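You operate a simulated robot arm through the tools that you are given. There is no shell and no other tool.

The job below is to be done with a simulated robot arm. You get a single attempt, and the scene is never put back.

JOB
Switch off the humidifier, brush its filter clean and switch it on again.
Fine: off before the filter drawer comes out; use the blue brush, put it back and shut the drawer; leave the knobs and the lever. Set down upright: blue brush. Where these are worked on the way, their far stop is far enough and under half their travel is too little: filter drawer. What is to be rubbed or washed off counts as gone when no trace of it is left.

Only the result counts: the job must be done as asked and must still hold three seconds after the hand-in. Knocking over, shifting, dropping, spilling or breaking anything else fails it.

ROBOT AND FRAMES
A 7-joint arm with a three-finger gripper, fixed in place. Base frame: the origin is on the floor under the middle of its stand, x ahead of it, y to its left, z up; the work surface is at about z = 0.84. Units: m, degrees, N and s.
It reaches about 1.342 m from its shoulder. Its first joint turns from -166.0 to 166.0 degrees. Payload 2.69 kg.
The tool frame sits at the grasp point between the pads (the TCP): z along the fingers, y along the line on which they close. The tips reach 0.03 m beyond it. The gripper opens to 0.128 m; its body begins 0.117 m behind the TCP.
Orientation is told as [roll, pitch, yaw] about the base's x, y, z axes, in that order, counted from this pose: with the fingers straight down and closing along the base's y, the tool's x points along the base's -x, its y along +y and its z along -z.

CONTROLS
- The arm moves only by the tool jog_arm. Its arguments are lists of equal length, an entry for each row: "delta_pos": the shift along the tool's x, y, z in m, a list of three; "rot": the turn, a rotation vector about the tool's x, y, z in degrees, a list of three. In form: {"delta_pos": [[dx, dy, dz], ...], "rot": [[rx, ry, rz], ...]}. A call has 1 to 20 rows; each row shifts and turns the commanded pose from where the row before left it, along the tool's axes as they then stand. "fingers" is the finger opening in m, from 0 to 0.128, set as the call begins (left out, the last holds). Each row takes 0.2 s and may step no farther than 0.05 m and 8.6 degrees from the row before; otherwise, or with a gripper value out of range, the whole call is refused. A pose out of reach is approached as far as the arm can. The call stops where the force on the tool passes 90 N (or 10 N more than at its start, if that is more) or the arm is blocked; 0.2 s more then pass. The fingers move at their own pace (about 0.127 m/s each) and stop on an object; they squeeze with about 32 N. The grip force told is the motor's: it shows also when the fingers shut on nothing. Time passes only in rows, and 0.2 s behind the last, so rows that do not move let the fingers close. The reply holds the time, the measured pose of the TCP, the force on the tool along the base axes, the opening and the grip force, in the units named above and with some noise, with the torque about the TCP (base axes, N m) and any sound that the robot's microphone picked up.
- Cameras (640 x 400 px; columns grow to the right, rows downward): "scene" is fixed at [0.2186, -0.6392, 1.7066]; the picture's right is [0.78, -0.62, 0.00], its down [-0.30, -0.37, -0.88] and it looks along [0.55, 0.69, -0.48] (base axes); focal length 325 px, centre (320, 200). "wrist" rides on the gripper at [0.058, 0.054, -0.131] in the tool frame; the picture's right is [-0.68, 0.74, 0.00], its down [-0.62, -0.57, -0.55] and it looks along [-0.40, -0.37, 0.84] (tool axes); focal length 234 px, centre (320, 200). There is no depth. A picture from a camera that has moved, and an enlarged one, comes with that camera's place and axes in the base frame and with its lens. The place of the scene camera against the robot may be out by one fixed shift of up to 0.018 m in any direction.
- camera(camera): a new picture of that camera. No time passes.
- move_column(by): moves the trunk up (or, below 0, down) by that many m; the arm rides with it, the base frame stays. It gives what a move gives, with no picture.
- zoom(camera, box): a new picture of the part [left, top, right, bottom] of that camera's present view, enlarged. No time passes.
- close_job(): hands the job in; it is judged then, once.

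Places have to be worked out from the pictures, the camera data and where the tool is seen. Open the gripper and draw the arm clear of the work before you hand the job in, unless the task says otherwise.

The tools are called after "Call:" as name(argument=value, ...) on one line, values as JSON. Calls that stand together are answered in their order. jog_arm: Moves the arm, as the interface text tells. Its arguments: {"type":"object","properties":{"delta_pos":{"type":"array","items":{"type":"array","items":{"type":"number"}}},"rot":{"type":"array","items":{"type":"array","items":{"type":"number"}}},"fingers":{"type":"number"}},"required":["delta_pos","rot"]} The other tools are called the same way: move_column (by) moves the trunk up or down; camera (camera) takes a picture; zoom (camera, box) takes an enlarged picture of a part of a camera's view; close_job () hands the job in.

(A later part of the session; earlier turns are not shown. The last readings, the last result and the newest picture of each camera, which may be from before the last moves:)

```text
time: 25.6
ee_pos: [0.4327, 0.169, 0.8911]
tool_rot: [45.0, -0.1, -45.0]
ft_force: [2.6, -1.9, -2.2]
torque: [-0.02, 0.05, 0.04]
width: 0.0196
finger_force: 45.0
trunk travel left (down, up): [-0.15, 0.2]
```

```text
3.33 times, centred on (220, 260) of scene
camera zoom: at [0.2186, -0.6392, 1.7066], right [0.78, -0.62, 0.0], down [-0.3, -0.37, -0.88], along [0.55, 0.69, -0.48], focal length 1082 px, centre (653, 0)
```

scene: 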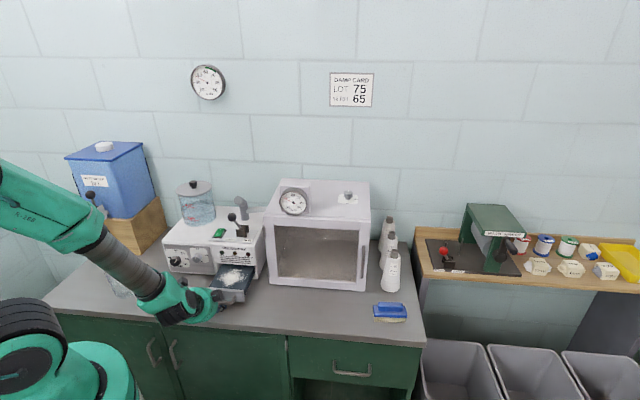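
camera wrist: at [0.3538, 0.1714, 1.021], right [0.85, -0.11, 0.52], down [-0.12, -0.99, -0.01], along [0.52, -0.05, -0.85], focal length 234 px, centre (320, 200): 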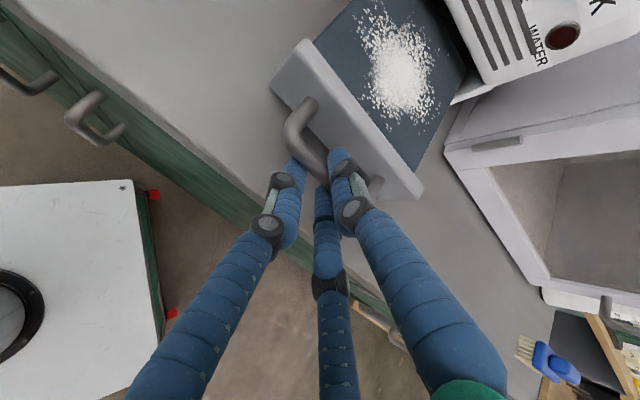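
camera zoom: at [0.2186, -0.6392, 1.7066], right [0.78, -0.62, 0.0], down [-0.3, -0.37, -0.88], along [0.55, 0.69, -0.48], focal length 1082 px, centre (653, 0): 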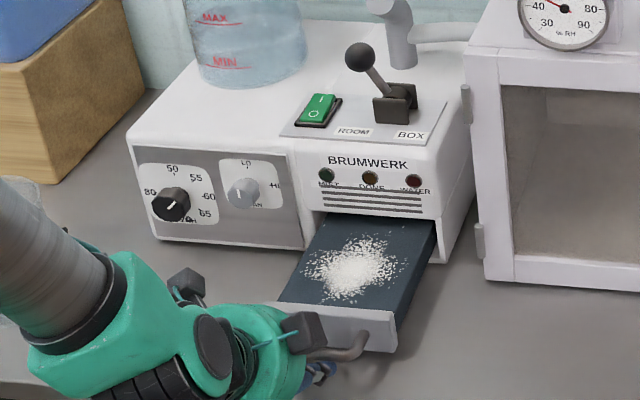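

Now 134 mm out with the patch fully exposed on a flat filter surface. I try a little more, gently, to see whether the stop is reached.

Call:
jog_arm(delta_pos=[[0, -0.002, -0.002], [0, -0.002, -0.002], [0, -0.002, -0.002], [0, -0.002, -0.002]], rot=[[0, 0, 0], [0, 0, 0], [0, 0, 0], [0, 0, 0]], fingers=0)

Call:
camera(camera="wrist")

```text
time: 26.6
ee_pos: [0.4244, 0.1607, 0.8907]
tool_rot: [45.1, 0.0, -45.0]
ft_force: [-1.3, 4.0, -0.7]
torque: [0.08, 0.07, 0.13]
width: 0.0196
finger_force: 44.4
trunk travel left (down, up): [-0.15, 0.2]
```

```text
taken
camera wrist: at [0.3459, 0.1634, 1.021], right [0.85, -0.11, 0.52], down [-0.12, -0.99, -0.01], along [0.52, -0.05, -0.85], focal length 234 px, centre (320, 200)
```

wrist: 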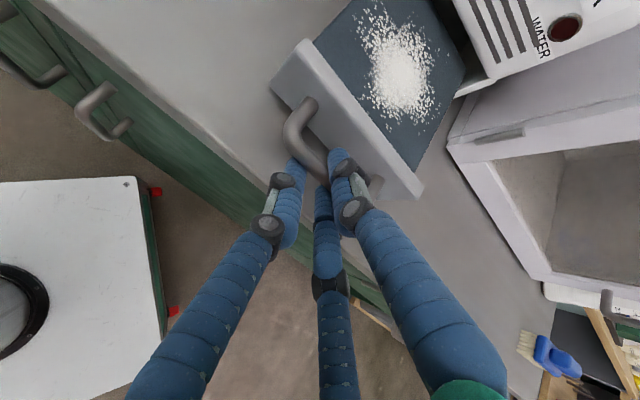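

146 mm out, still little force. I try another 8 mm gently since extra travel gives the brush more clearance from the housing.

Call:
jog_arm(delta_pos=[[0, -0.0014, -0.0014], [0, -0.0014, -0.0014], [0, -0.0014, -0.0014], [0, -0.0014, -0.0014]], rot=[[0, 0, 0], [0, 0, 0], [0, 0, 0], [0, 0, 0]], fingers=0)

Call:
zoom(camera="wrist", box=[260, 0, 480, 220])

Call:
zoom(camera="scene", box=[150, 200, 290, 320])

```text
time: 27.6
ee_pos: [0.4191, 0.155, 0.8909]
tool_rot: [45.0, 0.1, -45.0]
ft_force: [-1.1, -0.7, 0.9]
torque: [-0.03, -0.05, -0.09]
width: 0.0197
finger_force: 44.8
trunk travel left (down, up): [-0.15, 0.2]
```

```text
1.82 times, centred on (370, 110) of wrist
camera zoom: at [0.34, 0.1576, 1.021], right [0.85, -0.11, 0.52], down [-0.12, -0.99, -0.01], along [0.52, -0.05, -0.85], focal length 426 px, centre (229, 364)
```

zoom: 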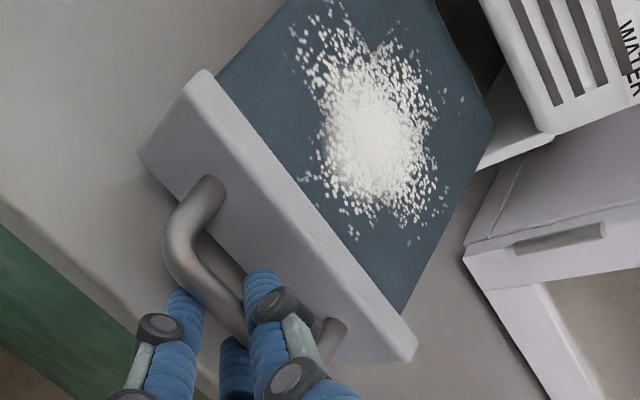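

```text
3.33 times, centred on (220, 260) of scene
camera zoom: at [0.2186, -0.6392, 1.7066], right [0.78, -0.62, 0.0], down [-0.3, -0.37, -0.88], along [0.55, 0.69, -0.48], focal length 1082 px, centre (653, 0)
```

zoom: 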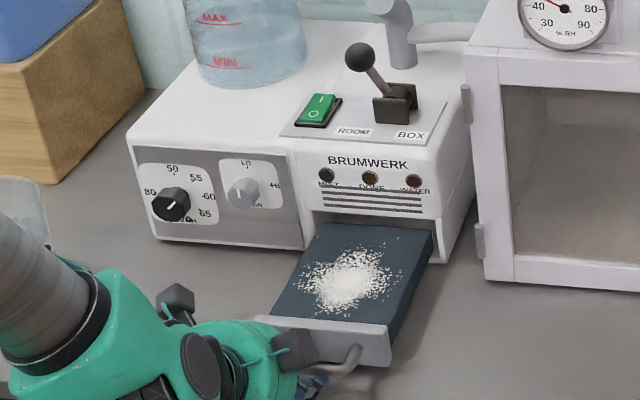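

The filter is fully out (about 155 mm of travel) with a gap behind it; that is plenty. I release the bar, back off along the finger axis, and rise clear.

Call:
jog_arm(delta_pos=[[0, 0, 0], [0, 0, 0], [0, 0, -0.01], [0, 0, -0.02], [0, 0, -0.03], [0, 0, -0.03], [0, 0, 0]], rot=[[0, 0, 0], [0, 0, 0], [0, 0, 0], [0, 0, 0], [0, 0, 0], [0, 0, 0], [0, 0, 0]], fingers=0.036)

Call:
zoom(camera="wrist", box=[260, 0, 480, 220])

```text
time: 29.2
ee_pos: [0.3746, 0.1103, 0.9542]
tool_rot: [45.0, 0.0, -45.0]
ft_force: [-0.2, 0.0, 0.4]
torque: [-0.03, 0.0, 0.0]
width: 0.0358
finger_force: 0.1
trunk travel left (down, up): [-0.15, 0.2]
```

```text
1.82 times, centred on (370, 110) of wrist
camera zoom: at [0.2941, 0.1133, 1.085], right [0.85, -0.11, 0.52], down [-0.12, -0.99, -0.01], along [0.52, -0.05, -0.85], focal length 426 px, centre (229, 364)
```

zoom: 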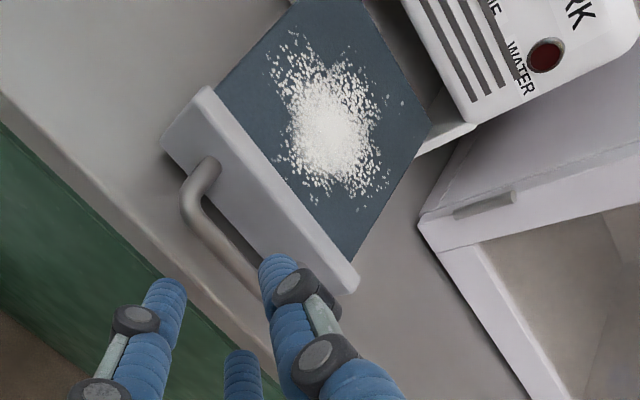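

Released without disturbing the drawer. The patch spans bench X 0.134–0.237, Y 0.472–0.594 on a filter at z≈0.897. I rise, straighten the hand and open it on the way to the brush.

Call:
jog_arm(delta_pos=[[0, 0.0325, -0.0325], [0, 0.0325, -0.0325], [0, 0.0325, -0.0325], [0, 0.0325, -0.0325], [0, 0, 0], [0, 0, 0], [0, 0, 0], [0, 0, 0], [0, 0, 0], [0, 0, 0], [-0.045, 0.005, 0], [-0.045, 0.005, 0], [-0.045, 0.005, 0], [-0.045, 0.005, 0], [-0.045, 0.005, 0], [-0.045, 0.005, 0], [-0.045, 0.005, 0], [-0.045, 0.005, 0], [-0.045, 0.005, 0], [0, 0, 0]], rot=[[0, 0, 0], [0, 0, 0], [0, 0, 0], [0, 0, 0], [7.5, 0, 0], [7.5, 0, 0], [7.5, 0, 0], [7.5, 0, 0], [7.5, 0, 0], [7.5, 0, 0], [0, 0, 0], [0, 0, 0], [0, 0, 0], [0, 0, 0], [0, 0, 0], [0, 0, 0], [0, 0, 0], [0, 0, 0], [0, 0, 0], [0, 0, 0]], fingers=0.09)

Call:
camera(camera="wrist")

Call:
camera(camera="scene")

```text
time: 33.4
ee_pos: [0.6932, -0.1464, 1.1387]
tool_rot: [0.0, 0.1, -45.0]
ft_force: [0.2, -0.2, -0.5]
torque: [0.05, 0.03, -0.04]
width: 0.0902
finger_force: 0.1
trunk travel left (down, up): [-0.15, 0.2]
```

```text
taken
camera wrist: at [0.6909, -0.0665, 1.2691], right [1.0, 0.04, 0.0], down [0.04, -0.84, 0.55], along [0.02, -0.55, -0.84], focal length 234 px, centre (320, 200)
```

wrist: 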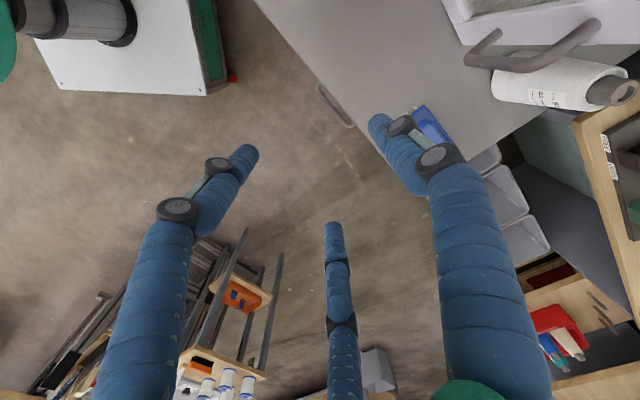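

```text
taken
```

scene: 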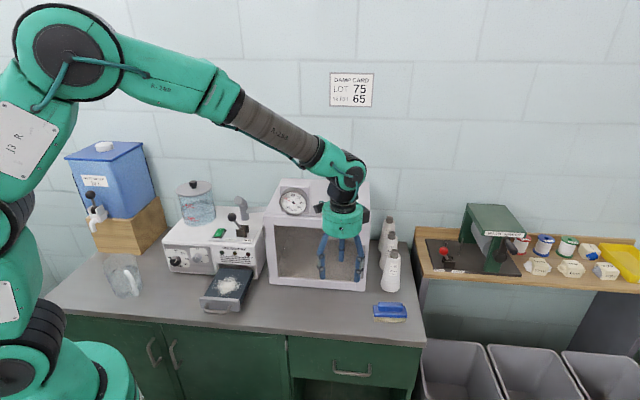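

The brush is partly hidden behind a finger. I move the hand to above its estimated place (bench X≈0.749, Y≈0.485), where it should appear between the open fingers.

Call:
jog_arm(delta_pos=[[-0.0388, 0.0245, 0.01], [-0.0388, 0.0245, 0.01], [-0.0388, 0.0245, 0.01], [-0.0388, 0.0245, 0.01], [0, 0, 0]], rot=[[0, 0, 0], [0, 0, 0], [0, 0, 0], [0, 0, 0], [0, 0, 0]], fingers=0.09)

Call:
camera(camera="wrist")

Call:
zoom(camera="scene", box=[330, 220, 450, 340])

```text
time: 34.6
ee_pos: [0.8736, -0.1852, 1.0961]
tool_rot: [-0.1, 0.1, -45.0]
ft_force: [0.8, -0.1, -1.5]
torque: [0.02, 0.08, -0.02]
width: 0.0899
finger_force: 0.1
trunk travel left (down, up): [-0.15, 0.2]
```

```text
taken
camera wrist: at [0.8708, -0.1062, 1.2266], right [1.0, 0.04, 0.0], down [0.04, -0.84, 0.55], along [0.02, -0.55, -0.84], focal length 234 px, centre (320, 200)
```

wrist: 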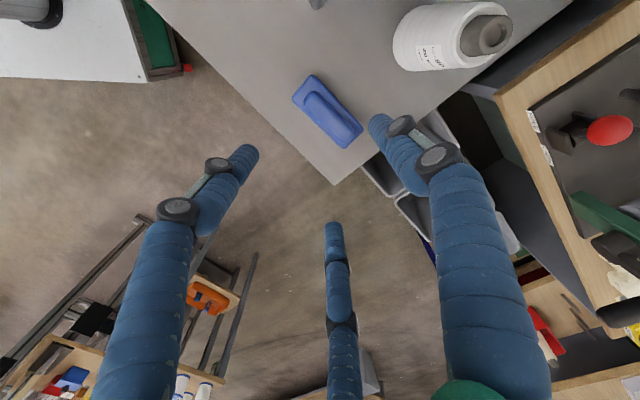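

```text
3.33 times, centred on (390, 280) of scene
camera zoom: at [0.2186, -0.6392, 1.7066], right [0.78, -0.62, 0.0], down [-0.3, -0.37, -0.88], along [0.55, 0.69, -0.48], focal length 1082 px, centre (87, -67)
```

zoom: 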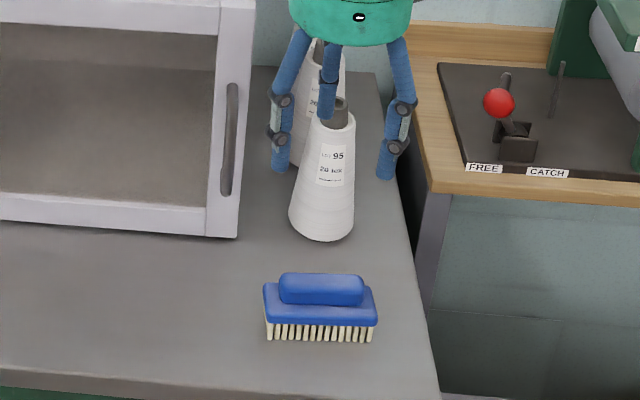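

The brush is in clear view between the fingers. I enlarge it to get its position and orientation.

Call:
zoom(camera="wrist", box=[270, 50, 390, 170])

```text
3.33 times, centred on (330, 110) of wrist
camera zoom: at [0.8708, -0.1062, 1.2266], right [1.0, 0.04, 0.0], down [0.04, -0.84, 0.55], along [0.02, -0.55, -0.84], focal length 781 px, centre (287, 500)
```

zoom: 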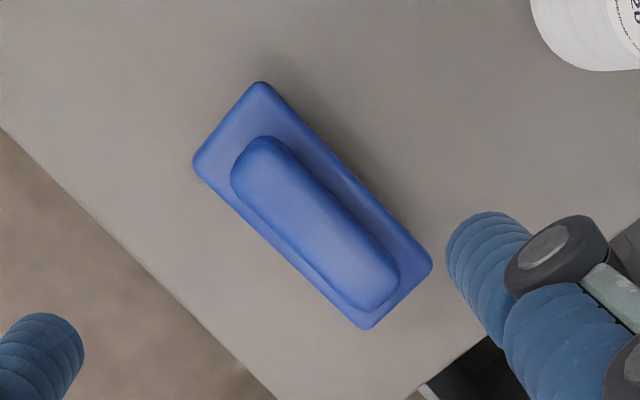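

The brush plate is about 105×42 mm, centred at bench (0.759, 0.494) with its long axis at about -41°; the ridge handle is ~24 mm wide. I turn the hand to match, shift so the ridge meets the fingers centrally and descend to about 3 cm above the grip height.

Call:
jog_arm(delta_pos=[[-0.0103, 0, 0.01], [0, 0, 0.04], [0, 0, 0.04], [0, 0, 0.04], [0, 0, 0.03], [0, 0, 0]], rot=[[0, 0, -3.8], [0, 0, 0], [0, 0, 0], [0, 0, 0], [0, 0, 0], [0, 0, 0]], fingers=0.08)

Call:
camera(camera="wrist")

Call:
zoom(camera="scene", box=[340, 240, 440, 340])

```text
time: 36.0
ee_pos: [0.8801, -0.1918, 0.9364]
tool_rot: [0.0, 0.0, -41.1]
ft_force: [0.3, -0.6, -0.5]
torque: [0.01, 0.03, -0.03]
width: 0.0799
finger_force: 0.1
trunk travel left (down, up): [-0.15, 0.2]
```

```text
taken
camera wrist: at [0.8716, -0.1129, 1.0676], right [0.99, 0.11, 0.0], down [0.09, -0.83, 0.55], along [0.06, -0.55, -0.84], focal length 234 px, centre (320, 200)
```

wrist: 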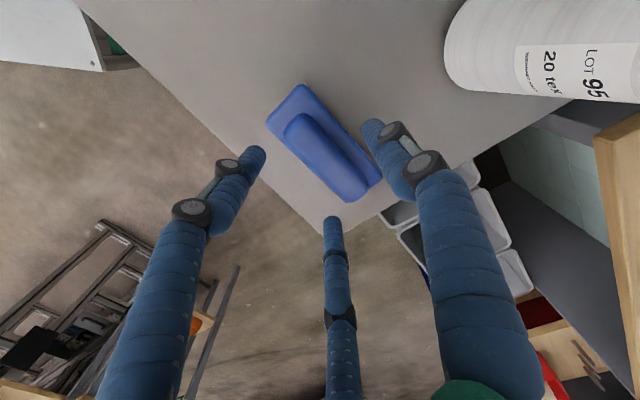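

```text
4.00 times, centred on (390, 290) of scene
camera zoom: at [0.2186, -0.6392, 1.7066], right [0.78, -0.62, 0.0], down [-0.3, -0.37, -0.88], along [0.55, 0.69, -0.48], focal length 1299 px, centre (40, -160)
```

zoom: 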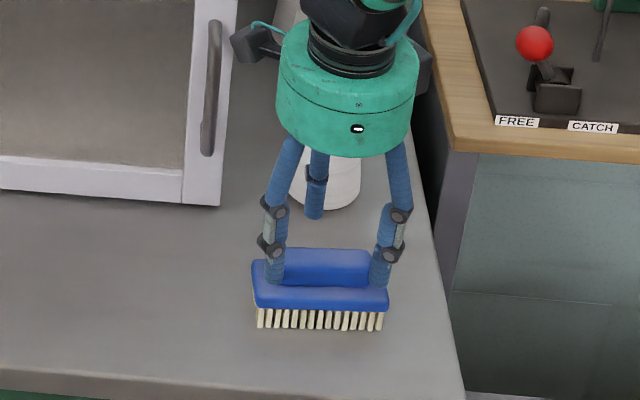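

The fingers straddle the ridge well in the scene view. I zoom the wrist view to refine centring before the final descent.

Call:
zoom(camera="wrist", box=[240, 70, 400, 230])

```text
2.50 times, centred on (320, 150) of wrist
camera zoom: at [0.8716, -0.1129, 1.0676], right [0.99, 0.11, 0.0], down [0.09, -0.83, 0.55], along [0.06, -0.55, -0.84], focal length 585 px, centre (320, 325)
```

zoom: 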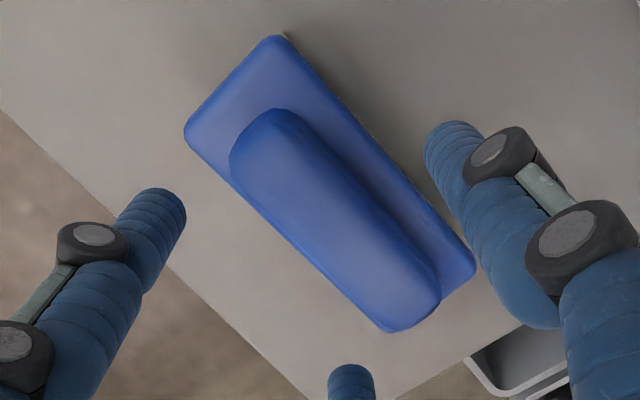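

The brush is aligned with the hand to within a degree and centred within ~1 mm. I descend 27 mm so that the tips flank the ridge just above the plate.

Call:
jog_arm(delta_pos=[[0, 0, 0.01], [0, 0, 0.01], [0, 0, 0.004], [0, 0, 0.003], [0, 0, 0]], rot=[[0, 0, 0], [0, 0, 0], [0, 0, 0], [0, 0, 0], [0, 0, 0]], fingers=0.07)

Call:
zoom(camera="scene", box=[360, 280, 420, 330])

Call:
zoom(camera="wrist", box=[240, 70, 400, 230])

```text
time: 37.2
ee_pos: [0.8801, -0.192, 0.9117]
tool_rot: [-0.1, 0.1, -41.3]
ft_force: [-0.5, 0.1, 0.3]
torque: [0.0, 0.02, -0.01]
width: 0.0699
finger_force: 0.0
trunk travel left (down, up): [-0.15, 0.2]
```

```text
8.00 times, centred on (390, 305) of scene
camera zoom: at [0.2186, -0.6392, 1.7066], right [0.78, -0.62, 0.0], down [-0.3, -0.37, -0.88], along [0.55, 0.69, -0.48], focal length 2598 px, centre (-240, -640)
```

zoom: 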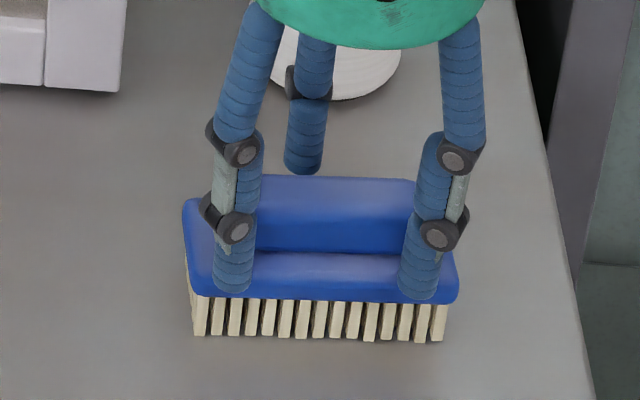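

```text
2.50 times, centred on (320, 150) of wrist
camera zoom: at [0.8715, -0.1132, 1.0416], right [0.99, 0.11, 0.0], down [0.09, -0.83, 0.55], along [0.06, -0.55, -0.84], focal length 585 px, centre (320, 325)
```

zoom: 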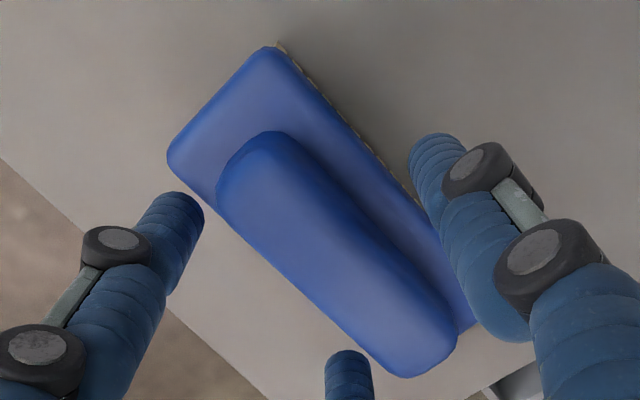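

The tips are about 5 mm above the plate top and overlap the ridge by ~18 mm. I close on the ridge.

Call:
jog_arm(delta_pos=[[0, 0, 0], [0, 0, 0], [0, 0, 0], [0, 0, 0]], rot=[[0, 0, 0], [0, 0, 0], [0, 0, 0], [0, 0, 0]], fingers=0)

Call:
zoom(camera="scene", box=[360, 280, 420, 330])

Call:
zoom(camera="wrist", box=[240, 70, 400, 230])

```text
time: 38.2
ee_pos: [0.8789, -0.1923, 0.9113]
tool_rot: [0.0, 0.1, -41.2]
ft_force: [0.2, 0.0, 0.3]
torque: [0.09, 0.02, -0.02]
width: 0.0384
finger_force: 32.1
trunk travel left (down, up): [-0.15, 0.2]
```

```text
8.00 times, centred on (390, 305) of scene
camera zoom: at [0.2186, -0.6392, 1.7066], right [0.78, -0.62, 0.0], down [-0.3, -0.37, -0.88], along [0.55, 0.69, -0.48], focal length 2598 px, centre (-240, -640)
```

zoom: 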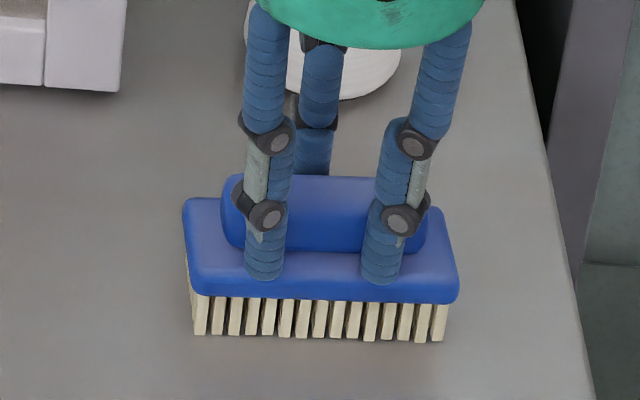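

```text
2.50 times, centred on (320, 150) of wrist
camera zoom: at [0.8715, -0.1132, 1.0417], right [0.99, 0.11, 0.0], down [0.09, -0.83, 0.55], along [0.06, -0.55, -0.84], focal length 585 px, centre (320, 325)
```

zoom: 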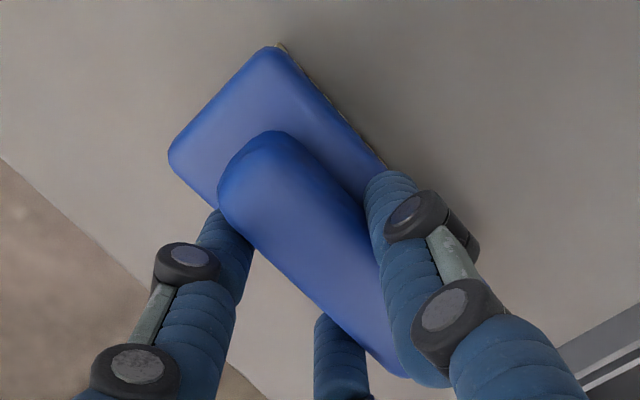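

Firm grip at 38.4 mm and the brush did not move. I note this pose (0.880, -0.192, 0.911, yaw -41.2°) for putting it back, then lift straight up and check the brush hangs level.

Call:
jog_arm(delta_pos=[[0, 0, -0.01], [0, 0, -0.03], [0, 0, -0.04], [0, 0, -0.04], [0, 0, 0]], rot=[[0, 0, 0], [0, 0, 0], [0, 0, 0], [0, 0, 0], [0, 0, 0]], fingers=0)

Call:
zoom(camera="scene", box=[340, 200, 440, 300])

Call:
camera(camera="wrist")

```text
time: 39.4
ee_pos: [0.8791, -0.1911, 1.0318]
tool_rot: [0.0, 0.0, -41.2]
ft_force: [-0.5, -0.1, 0.7]
torque: [-0.05, -0.04, -0.02]
width: 0.0383
finger_force: 32.2
trunk travel left (down, up): [-0.15, 0.2]
```

```text
4.00 times, centred on (390, 250) of scene
camera zoom: at [0.2186, -0.6392, 1.7066], right [0.78, -0.62, 0.0], down [-0.3, -0.37, -0.88], along [0.55, 0.69, -0.48], focal length 1299 px, centre (40, 0)
```

zoom: 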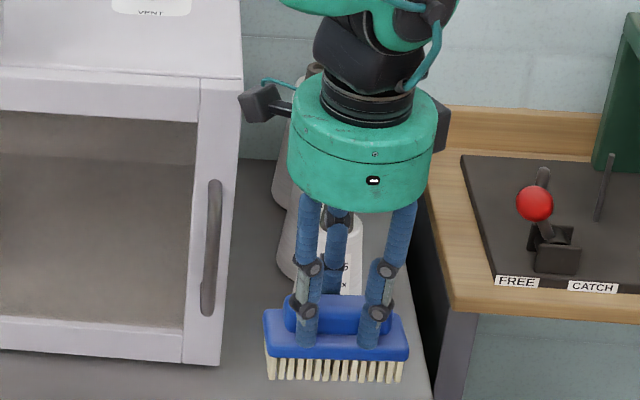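

```text
taken
camera wrist: at [0.8712, -0.1128, 1.1633], right [0.99, 0.11, 0.0], down [0.09, -0.83, 0.55], along [0.06, -0.55, -0.84], focal length 234 px, centre (320, 200)
```

wrist: 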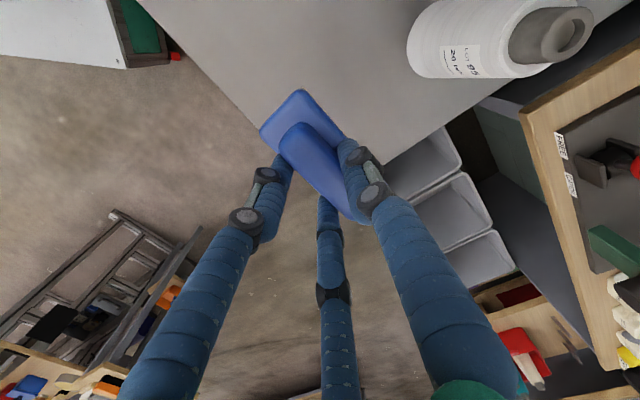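

The brush hangs level. I rise a little more, turn back to bench alignment, ease away from the wall and carry it left to in front of the drawer.

Call:
jog_arm(delta_pos=[[0, 0, -0.03], [0, 0, -0.03], [0, -0.02, 0], [0, -0.02, 0], [0.0476, 0, 0], [0.0476, 0, 0], [0.0476, 0, 0], [0.0476, 0, 0], [0.0476, 0, 0], [0.0476, 0, 0], [0.0476, 0, 0], [0.0476, 0, 0], [0.0476, 0, 0], [0.0476, 0, 0], [0.0476, 0, 0], [0.0476, 0, 0], [0, 0, 0]], rot=[[0, 0, 3.8], [0, 0, 0], [0, 0, 0], [0, 0, 0], [0, 0, 0], [0, 0, 0], [0, 0, 0], [0, 0, 0], [0, 0, 0], [0, 0, 0], [0, 0, 0], [0, 0, 0], [0, 0, 0], [0, 0, 0], [0, 0, 0], [0, 0, 0], [0, 0, 0]], fingers=0)

Call:
camera(camera="wrist")

Call:
camera(camera="scene")

```text
time: 43.0
ee_pos: [0.446, 0.1827, 1.0916]
tool_rot: [0.1, 0.1, -44.9]
ft_force: [-0.7, -0.1, -0.9]
torque: [-0.05, -0.01, 0.0]
width: 0.0381
finger_force: 32.0
trunk travel left (down, up): [-0.15, 0.2]
```

```text
taken
camera wrist: at [0.4433, 0.2621, 1.2221], right [1.0, 0.04, 0.0], down [0.04, -0.84, 0.55], along [0.02, -0.55, -0.84], focal length 234 px, centre (320, 200)
```

wrist: 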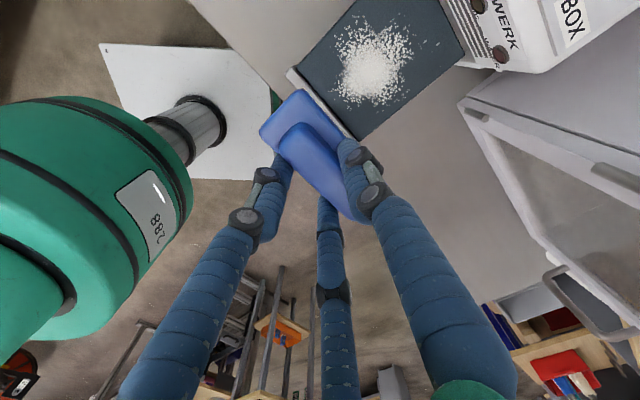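

```text
taken
```

scene: 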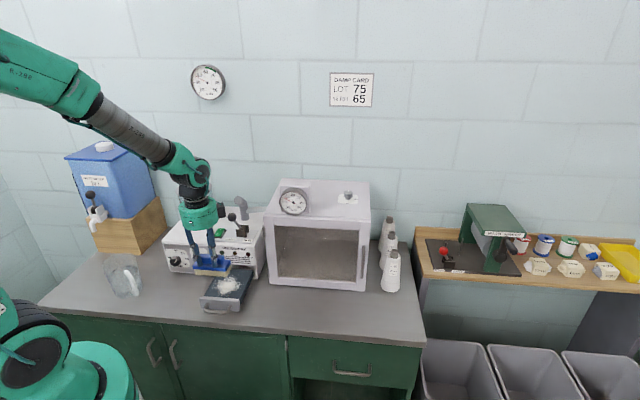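

The brush is now just in front of the filter. I zoom the wrist view to recheck filter edges and patch extents from this angle.

Call:
zoom(camera="wrist", box=[260, 0, 500, 200])

```text
2.00 times, centred on (380, 100) of wrist
camera zoom: at [0.4433, 0.2621, 1.2221], right [1.0, 0.04, 0.0], down [0.04, -0.84, 0.55], along [0.02, -0.55, -0.84], focal length 468 px, centre (200, 400)
```

zoom: 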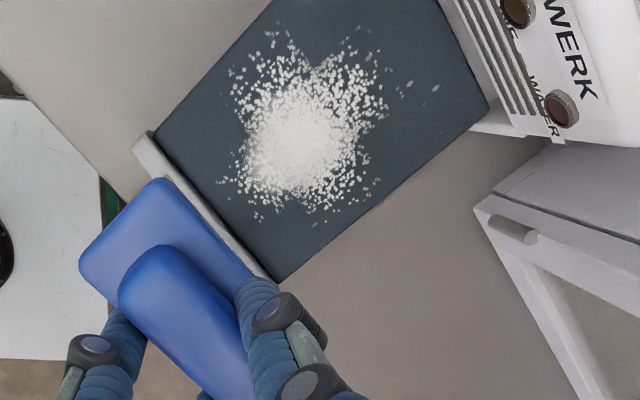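

Patch spans X≈0.13–0.24, Y≈0.478–0.603. With the brush crosswise the rear finger would hit the housing before reaching the back of the patch, so I turn the brush 90° (long axis along depth) and will stroke sideways, which also won't push the drawer.

Call:
jog_arm(delta_pos=[[0, 0, 0], [0, 0, 0], [0, 0, 0], [0, 0, 0], [0, 0, 0], [0, 0, 0], [0, 0, 0], [0, 0, 0], [0, 0, 0], [0, 0, 0], [0, 0, 0], [-0.0318, -0.0022, 0], [-0.0318, -0.0022, 0], [-0.0318, -0.0022, 0], [0, 0, 0.03], [0, 0, 0.03], [0, 0, 0.02], [0, 0, 0]], rot=[[0, 0, -8.182], [0, 0, -8.182], [0, 0, -8.182], [0, 0, -8.182], [0, 0, -8.182], [0, 0, -8.182], [0, 0, -8.182], [0, 0, -8.182], [0, 0, -8.182], [0, 0, -8.182], [0, 0, -8.182], [0, 0, 0], [0, 0, 0], [0, 0, 0], [0, 0, 0], [0, 0, 0], [0, 0, 0], [0, 0, 0]], fingers=0)

Call:
camera(camera="wrist")

Call:
zoom(camera="scene", box=[150, 190, 290, 320])

```text
time: 46.8
ee_pos: [0.5178, 0.2456, 1.0123]
tool_rot: [0.0, 0.0, 44.9]
ft_force: [0.1, -0.1, -1.5]
torque: [-0.04, 0.01, 0.03]
width: 0.0382
finger_force: 31.8
trunk travel left (down, up): [-0.15, 0.2]
```

```text
taken
camera wrist: at [0.4404, 0.2423, 1.1424], right [-0.04, 1.0, 0.0], down [0.84, 0.04, 0.55], along [0.55, 0.02, -0.84], focal length 234 px, centre (320, 200)
```

wrist: 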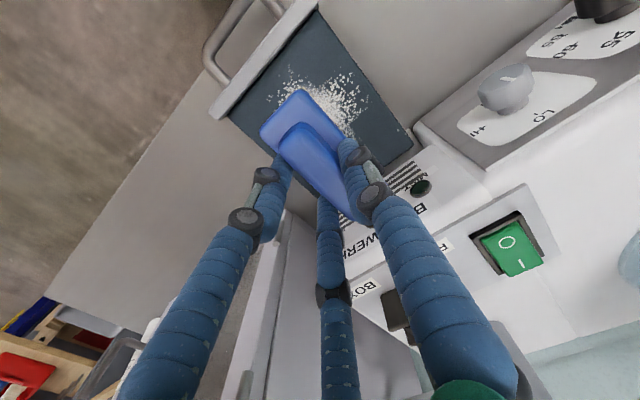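

```text
3.08 times, centred on (220, 255) of scene
camera zoom: at [0.2186, -0.6392, 1.7066], right [0.78, -0.62, 0.0], down [-0.3, -0.37, -0.88], along [0.55, 0.69, -0.48], focal length 999 px, centre (628, 31)
```

zoom: 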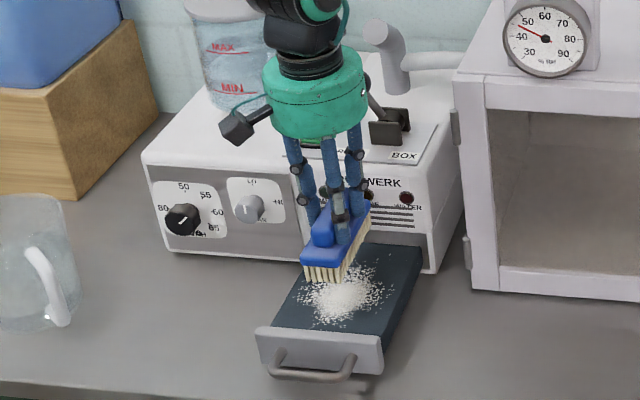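

The brush now points into the bench above the filter. I shift to the rear lane (Y≈0.556) and descend slowly until the bristles touch, watching the force.

Call:
jog_arm(delta_pos=[[-0.0162, 0, 0.01], [0, 0, 0.012], [0, 0, 0.006], [0, 0, 0.003], [0, 0, 0.003], [0, 0, 0]], rot=[[0, 0, 0], [0, 0, 0], [0, 0, 0], [0, 0, 0], [0, 0, 0], [0, 0, 0]], fingers=0)

Call:
zoom(camera="scene", box=[190, 230, 270, 310])

Call:
camera(camera="wrist")

```text
time: 48.2
ee_pos: [0.5293, 0.2578, 0.9764]
tool_rot: [0.0, 0.0, 45.1]
ft_force: [0.1, 0.2, -2.1]
torque: [-0.03, 0.0, 0.02]
width: 0.0382
finger_force: 32.2
trunk travel left (down, up): [-0.15, 0.2]
```

```text
5.00 times, centred on (230, 270) of scene
camera zoom: at [0.2186, -0.6392, 1.7066], right [0.78, -0.62, 0.0], down [-0.3, -0.37, -0.88], along [0.55, 0.69, -0.48], focal length 1624 px, centre (770, -150)
```

zoom: 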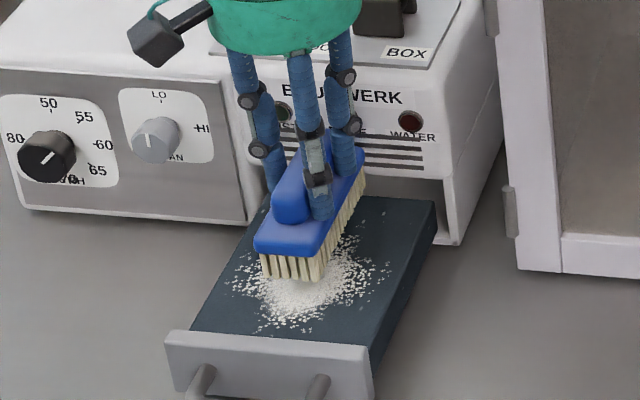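

```text
taken
camera wrist: at [0.4517, 0.2544, 1.108], right [-0.04, 1.0, 0.0], down [0.84, 0.04, 0.55], along [0.55, 0.02, -0.84], focal length 234 px, centre (320, 200)
```

wrist: 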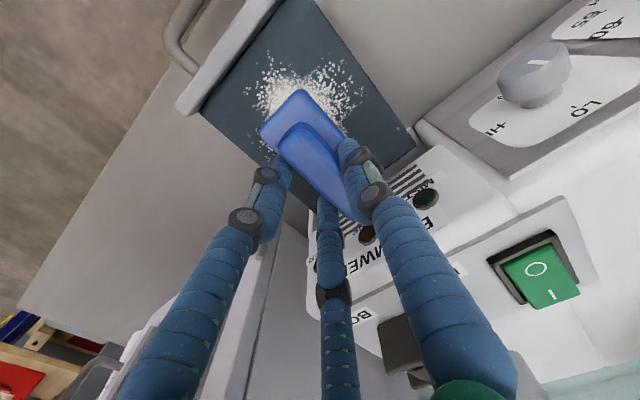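

No contact yet (bristles near z≈0.905). I keep descending in 2 mm steps.

Call:
jog_arm(delta_pos=[[0, 0, 0.002], [0, 0, 0.002], [0, 0, 0.002], [0, 0, 0]], rot=[[0, 0, 0], [0, 0, 0], [0, 0, 0], [0, 0, 0]], fingers=0)

Call:
zoom(camera="scene", box=[190, 230, 270, 310])

```text
time: 49.2
ee_pos: [0.5296, 0.2572, 0.9716]
tool_rot: [0.0, 0.0, 45.0]
ft_force: [0.3, 1.0, -2.0]
torque: [0.02, 0.04, 0.0]
width: 0.0383
finger_force: 32.3
trunk travel left (down, up): [-0.15, 0.2]
```

```text
5.00 times, centred on (230, 270) of scene
camera zoom: at [0.2186, -0.6392, 1.7066], right [0.78, -0.62, 0.0], down [-0.3, -0.37, -0.88], along [0.55, 0.69, -0.48], focal length 1624 px, centre (770, -150)
```

zoom: 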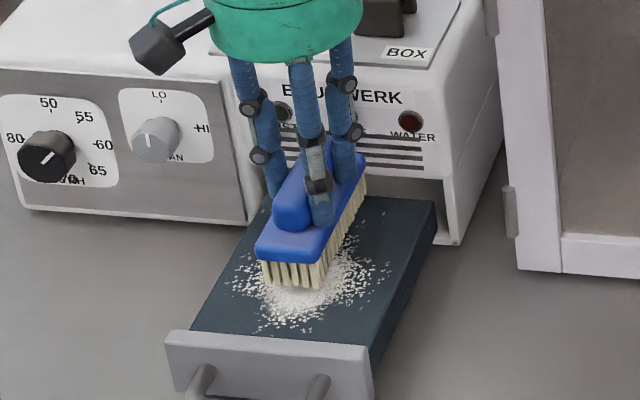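

Still no contact; I continue down in 2 mm steps.

Call:
jog_arm(delta_pos=[[0, 0, 0.002], [0, 0, 0.002], [0, 0, 0]], rot=[[0, 0, 0], [0, 0, 0], [0, 0, 0]], fingers=0)

Call:
jog_arm(delta_pos=[[0, 0, 0.002], [0, 0, 0]], rot=[[0, 0, 0], [0, 0, 0]], fingers=0)

Call:
zoom(camera="scene", box=[190, 230, 270, 310])

```text
time: 50.0
ee_pos: [0.5298, 0.2579, 0.9673]
tool_rot: [0.1, 0.0, 44.9]
ft_force: [0.4, -0.1, -0.6]
torque: [-0.02, 0.0, 0.02]
width: 0.0382
finger_force: 31.9
trunk travel left (down, up): [-0.15, 0.2]
```

```text
time: 50.6
ee_pos: [0.5301, 0.2575, 0.9652]
tool_rot: [0.0, -0.1, 45.0]
ft_force: [-0.8, 0.1, -1.5]
torque: [-0.04, -0.02, -0.01]
width: 0.0381
finger_force: 31.8
trunk travel left (down, up): [-0.15, 0.2]
```

```text
5.00 times, centred on (230, 270) of scene
camera zoom: at [0.2186, -0.6392, 1.7066], right [0.78, -0.62, 0.0], down [-0.3, -0.37, -0.88], along [0.55, 0.69, -0.48], focal length 1624 px, centre (770, -150)
```

zoom: 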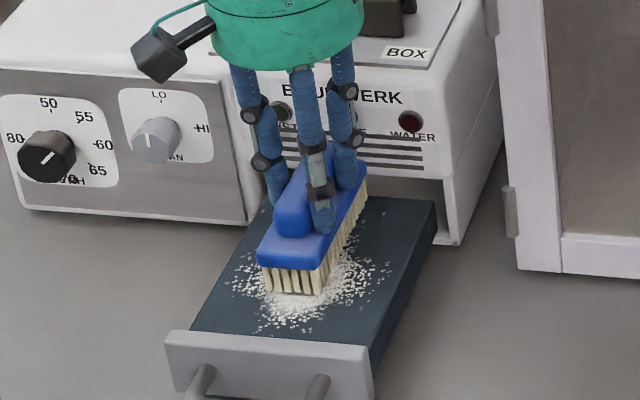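

No contact at bristle z≈0.894; the filter must be a little lower. I continue step by step.

Call:
jog_arm(delta_pos=[[0, 0, 0.002], [0, 0, 0]], rot=[[0, 0, 0], [0, 0, 0]], fingers=0)

Call:
jog_arm(delta_pos=[[0, 0, 0.002], [0, 0, 0]], rot=[[0, 0, 0], [0, 0, 0]], fingers=0)

Call:
jog_arm(delta_pos=[[0, 0, 0.002], [0, 0, 0]], rot=[[0, 0, 0], [0, 0, 0]], fingers=0)

Call:
zoom(camera="scene", box=[190, 230, 270, 310])

```text
time: 51.2
ee_pos: [0.5312, 0.2578, 0.9631]
tool_rot: [0.0, 0.0, 45.1]
ft_force: [-0.5, 0.9, -0.9]
torque: [0.01, 0.01, 0.02]
width: 0.0381
finger_force: 31.8
trunk travel left (down, up): [-0.15, 0.2]
```

```text
time: 51.8
ee_pos: [0.5302, 0.2581, 0.9611]
tool_rot: [0.0, -0.1, 45.0]
ft_force: [-0.2, 0.0, -1.3]
torque: [0.0, 0.02, 0.01]
width: 0.0383
finger_force: 32.1
trunk travel left (down, up): [-0.15, 0.2]
```

```text
time: 52.4
ee_pos: [0.5299, 0.2584, 0.9603]
tool_rot: [0.0, -0.2, 45.1]
ft_force: [-2.5, -0.1, 19.6]
torque: [-0.37, 0.95, -0.03]
width: 0.0382
finger_force: 32.0
trunk travel left (down, up): [-0.15, 0.2]
```

```text
5.00 times, centred on (230, 270) of scene
camera zoom: at [0.2186, -0.6392, 1.7066], right [0.78, -0.62, 0.0], down [-0.3, -0.37, -0.88], along [0.55, 0.69, -0.48], focal length 1624 px, centre (770, -150)
```

zoom: 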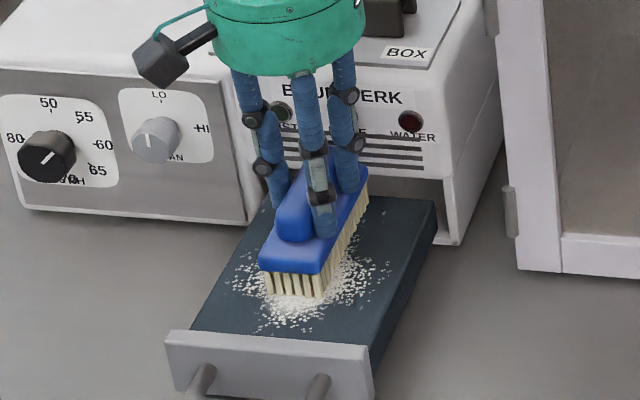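

Contact: 20 N with bristles on the filter (surface ≈0.889), mostly on the front-left corner judging by the torque. I ease off half a millimetre, raise the front by a fraction of a degree, and stroke left to see how the dust responds.

Call:
jog_arm(delta_pos=[[0, 0, -0.0006], [0, 0.012, 0], [0, 0.012, 0], [0, 0.012, 0], [0, 0.01, 0], [0, 0, 0]], rot=[[0, 0.3, 0], [0, 0, 0], [0, 0, 0], [0, 0, 0], [0, 0, 0], [0, 0, 0]], fingers=0)

Call:
zoom(camera="scene", box=[190, 230, 270, 310])

Call:
camera(camera="wrist")

```text
time: 53.8
ee_pos: [0.4978, 0.2908, 0.9607]
tool_rot: [-0.1, 0.2, 45.0]
ft_force: [3.7, -2.2, 20.3]
torque: [0.59, -0.52, -0.14]
width: 0.0381
finger_force: 32.2
trunk travel left (down, up): [-0.15, 0.2]
```

```text
5.00 times, centred on (230, 270) of scene
camera zoom: at [0.2186, -0.6392, 1.7066], right [0.78, -0.62, 0.0], down [-0.3, -0.37, -0.88], along [0.55, 0.69, -0.48], focal length 1624 px, centre (770, -150)
```

zoom: 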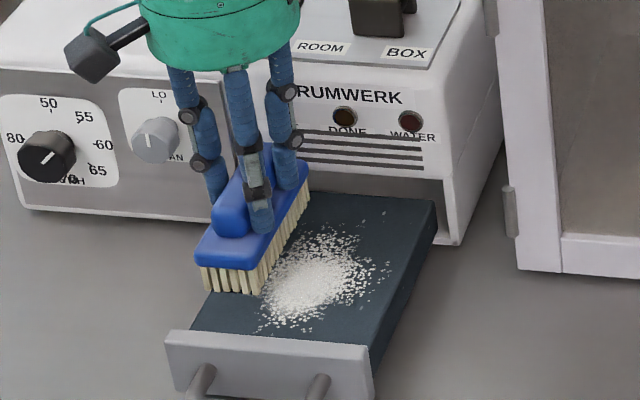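

```text
taken
camera wrist: at [0.4196, 0.287, 1.0915], right [-0.04, 1.0, 0.0], down [0.84, 0.04, 0.55], along [0.55, 0.02, -0.84], focal length 234 px, centre (320, 200)
```

wrist: 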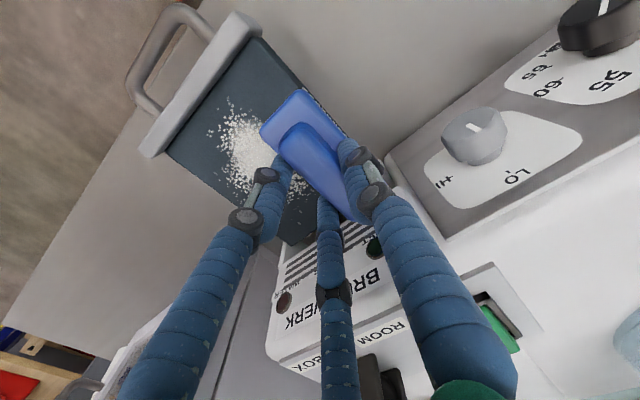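

The dust looks slightly thinner; contact is firm but now biased to the rear end, so I take back half the tilt. I now stroke across to the right side.

Call:
jog_arm(delta_pos=[[0, 0, -0.0003], [0, -0.0155, 0], [0, -0.0155, 0], [0, -0.0155, 0], [0, -0.0155, 0], [0, -0.0155, 0], [0, -0.0155, 0], [0, 0, 0]], rot=[[0, -0.13, 0], [0, 0, 0], [0, 0, 0], [0, 0, 0], [0, 0, 0], [0, 0, 0], [0, 0, 0], [0, 0, 0]], fingers=0)

Call:
zoom(camera="scene", box=[190, 230, 270, 310])

Call:
camera(camera="wrist")

```text
time: 55.6
ee_pos: [0.5623, 0.2243, 0.9606]
tool_rot: [0.0, 0.2, 44.9]
ft_force: [-1.6, -0.5, 15.0]
torque: [-0.14, 0.3, -0.08]
width: 0.0382
finger_force: 31.6
trunk travel left (down, up): [-0.15, 0.2]
```

```text
5.00 times, centred on (230, 270) of scene
camera zoom: at [0.2186, -0.6392, 1.7066], right [0.78, -0.62, 0.0], down [-0.3, -0.37, -0.88], along [0.55, 0.69, -0.48], focal length 1624 px, centre (770, -150)
```

zoom: 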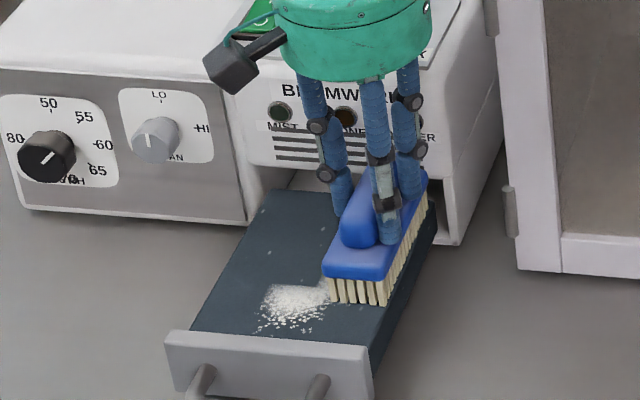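

```text
taken
camera wrist: at [0.4847, 0.2207, 1.0912], right [-0.04, 1.0, 0.0], down [0.84, 0.04, 0.55], along [0.55, 0.02, -0.84], focal length 234 px, centre (320, 200)
```

wrist: 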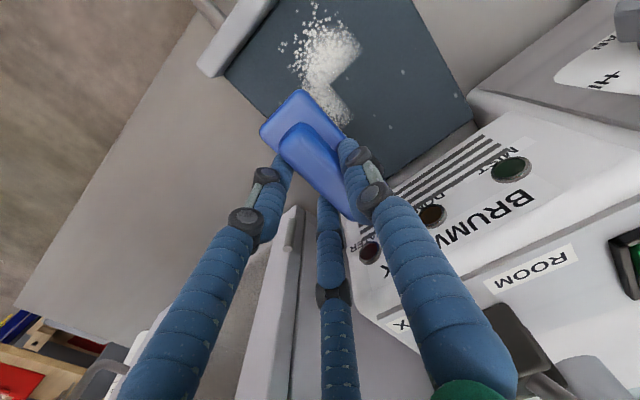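

The stroke swept its lane clean; only the front strip and a few specks remain. I stroke back left across the same lane, a little further, then move to the front lane.

Call:
jog_arm(delta_pos=[[0, 0.0125, 0], [0, 0.0125, 0], [0, 0.0125, 0], [0, 0.0125, 0], [0, 0.0125, 0], [0, 0.0125, 0], [0, 0.0125, 0], [0, 0.0125, 0], [0, 0, 0]], rot=[[0, 0, 0], [0, 0, 0], [0, 0, 0], [0, 0, 0], [0, 0, 0], [0, 0, 0], [0, 0, 0], [0, 0, 0], [0, 0, 0]], fingers=0)

Call:
zoom(camera="scene", box=[190, 230, 270, 310])

Call:
camera(camera="wrist")

```text
time: 57.6
ee_pos: [0.4929, 0.2957, 0.9596]
tool_rot: [0.0, 0.3, 45.0]
ft_force: [-0.8, 0.6, 6.2]
torque: [0.28, -0.01, 0.04]
width: 0.0381
finger_force: 31.7
trunk travel left (down, up): [-0.15, 0.2]
```

```text
5.00 times, centred on (230, 270) of scene
camera zoom: at [0.2186, -0.6392, 1.7066], right [0.78, -0.62, 0.0], down [-0.3, -0.37, -0.88], along [0.55, 0.69, -0.48], focal length 1624 px, centre (770, -150)
```

zoom: 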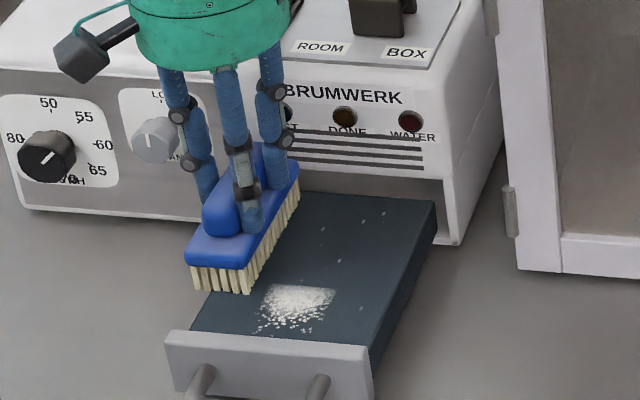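

```text
taken
camera wrist: at [0.4143, 0.2917, 1.0912], right [-0.04, 1.0, 0.0], down [0.84, 0.04, 0.55], along [0.55, 0.02, -0.84], focal length 234 px, centre (320, 200)
```

wrist: 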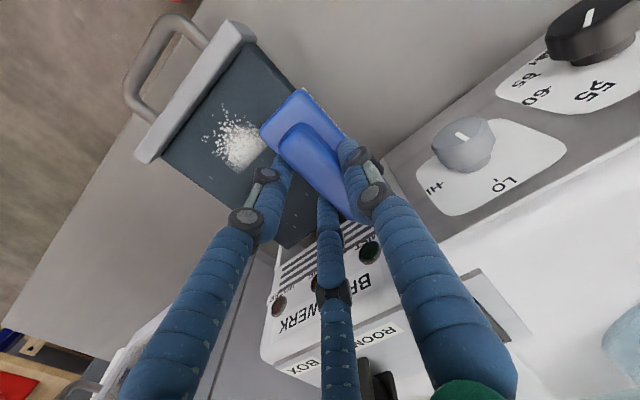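

Nearly all of the rear area is clean apart from a few specks. I lift slightly, shift to the front lane (Y≈0.522), set down and stroke right.

Call:
jog_arm(delta_pos=[[0, 0, -0.006], [0.018, 0, 0], [0.0176, 0, 0], [0, 0, 0.003], [0, 0, 0.003], [0, 0, 0.0002], [0, 0, 0]], rot=[[0, 0, 0], [0, 0, 0], [0, 0, 0], [0, 0, 0], [0, 0, 0], [0, 0, 0], [0, 0, 0]], fingers=0)

Call:
jog_arm(delta_pos=[[0, -0.0125, 0], [0, -0.0125, 0], [0, -0.0125, 0], [0, -0.0125, 0], [0, -0.0125, 0], [0, -0.0125, 0], [0, -0.0125, 0], [0, -0.0125, 0], [0, 0, 0]], rot=[[0, 0, 0], [0, 0, 0], [0, 0, 0], [0, 0, 0], [0, 0, 0], [0, 0, 0], [0, 0, 0], [0, 0, 0], [0, 0, 0]], fingers=0)

Call:
zoom(camera="scene", box=[190, 230, 270, 310])

Call:
camera(camera="wrist")

```text
time: 59.2
ee_pos: [0.4689, 0.2702, 0.9611]
tool_rot: [-0.1, 0.1, 44.9]
ft_force: [-1.4, -1.6, 5.7]
torque: [-0.09, 0.11, 0.0]
width: 0.0381
finger_force: 31.9
trunk travel left (down, up): [-0.15, 0.2]
```

```text
time: 61.2
ee_pos: [0.5375, 0.1994, 0.9595]
tool_rot: [-0.1, 0.2, 44.9]
ft_force: [0.4, -1.5, 4.9]
torque: [0.01, -0.02, -0.03]
width: 0.0381
finger_force: 31.1
trunk travel left (down, up): [-0.15, 0.2]
```

```text
5.00 times, centred on (230, 270) of scene
camera zoom: at [0.2186, -0.6392, 1.7066], right [0.78, -0.62, 0.0], down [-0.3, -0.37, -0.88], along [0.55, 0.69, -0.48], focal length 1624 px, centre (770, -150)
```

zoom: 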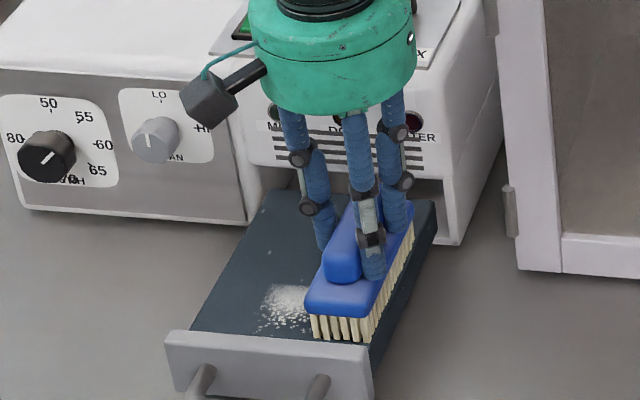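

```text
taken
camera wrist: at [0.4602, 0.1959, 1.0911], right [-0.04, 1.0, 0.0], down [0.84, 0.04, 0.55], along [0.55, 0.02, -0.84], focal length 234 px, centre (320, 200)
```

wrist: 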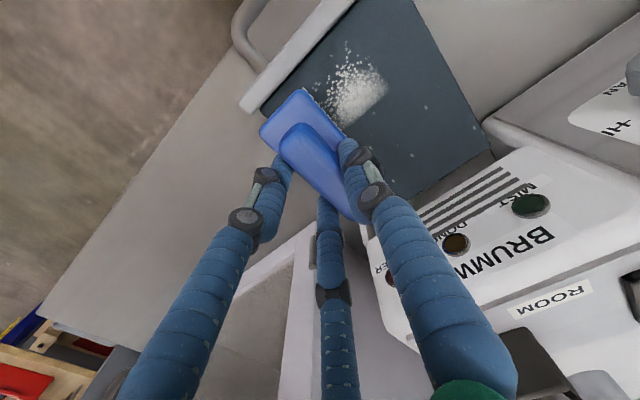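

This lighter stroke (≈5 N) removed little, so I press a bit more (≈15 N) and stroke back left.

Call:
jog_arm(delta_pos=[[0, 0, 0.0006], [0, 0.0125, 0], [0, 0.0125, 0], [0, 0.0125, 0], [0, 0.0125, 0], [0, 0.0125, 0], [0, 0.0125, 0], [0, 0.0125, 0], [0, 0.0125, 0], [0, 0, 0]], rot=[[0, 0, 0], [0, 0, 0], [0, 0, 0], [0, 0, 0], [0, 0, 0], [0, 0, 0], [0, 0, 0], [0, 0, 0], [0, 0, 0], [0, 0, 0]], fingers=0)

Call:
zoom(camera="scene", box=[190, 230, 270, 310])

Call:
camera(camera="wrist")

```text
time: 63.4
ee_pos: [0.4675, 0.2704, 0.9602]
tool_rot: [0.0, 0.1, 45.0]
ft_force: [2.1, -0.4, 21.3]
torque: [0.24, -0.01, 0.05]
width: 0.0383
finger_force: 32.0
trunk travel left (down, up): [-0.15, 0.2]
```

```text
5.00 times, centred on (230, 270) of scene
camera zoom: at [0.2186, -0.6392, 1.7066], right [0.78, -0.62, 0.0], down [-0.3, -0.37, -0.88], along [0.55, 0.69, -0.48], focal length 1624 px, centre (770, -150)
```

zoom: 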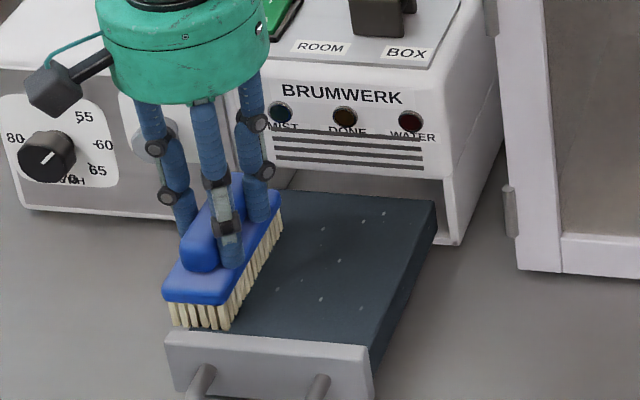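

```text
taken
camera wrist: at [0.3891, 0.2673, 1.0909], right [-0.04, 1.0, 0.0], down [0.84, 0.04, 0.55], along [0.55, 0.02, -0.84], focal length 234 px, centre (320, 200)
```

wrist: 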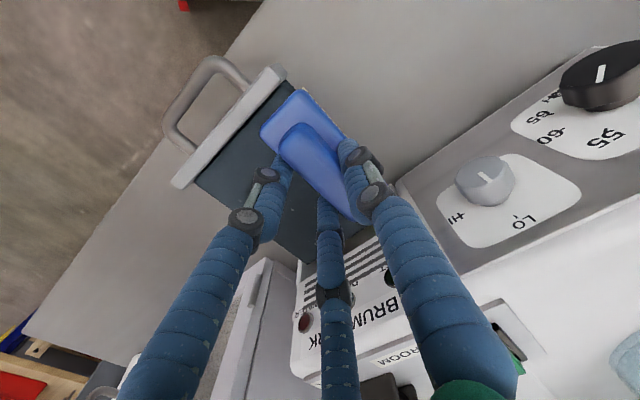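

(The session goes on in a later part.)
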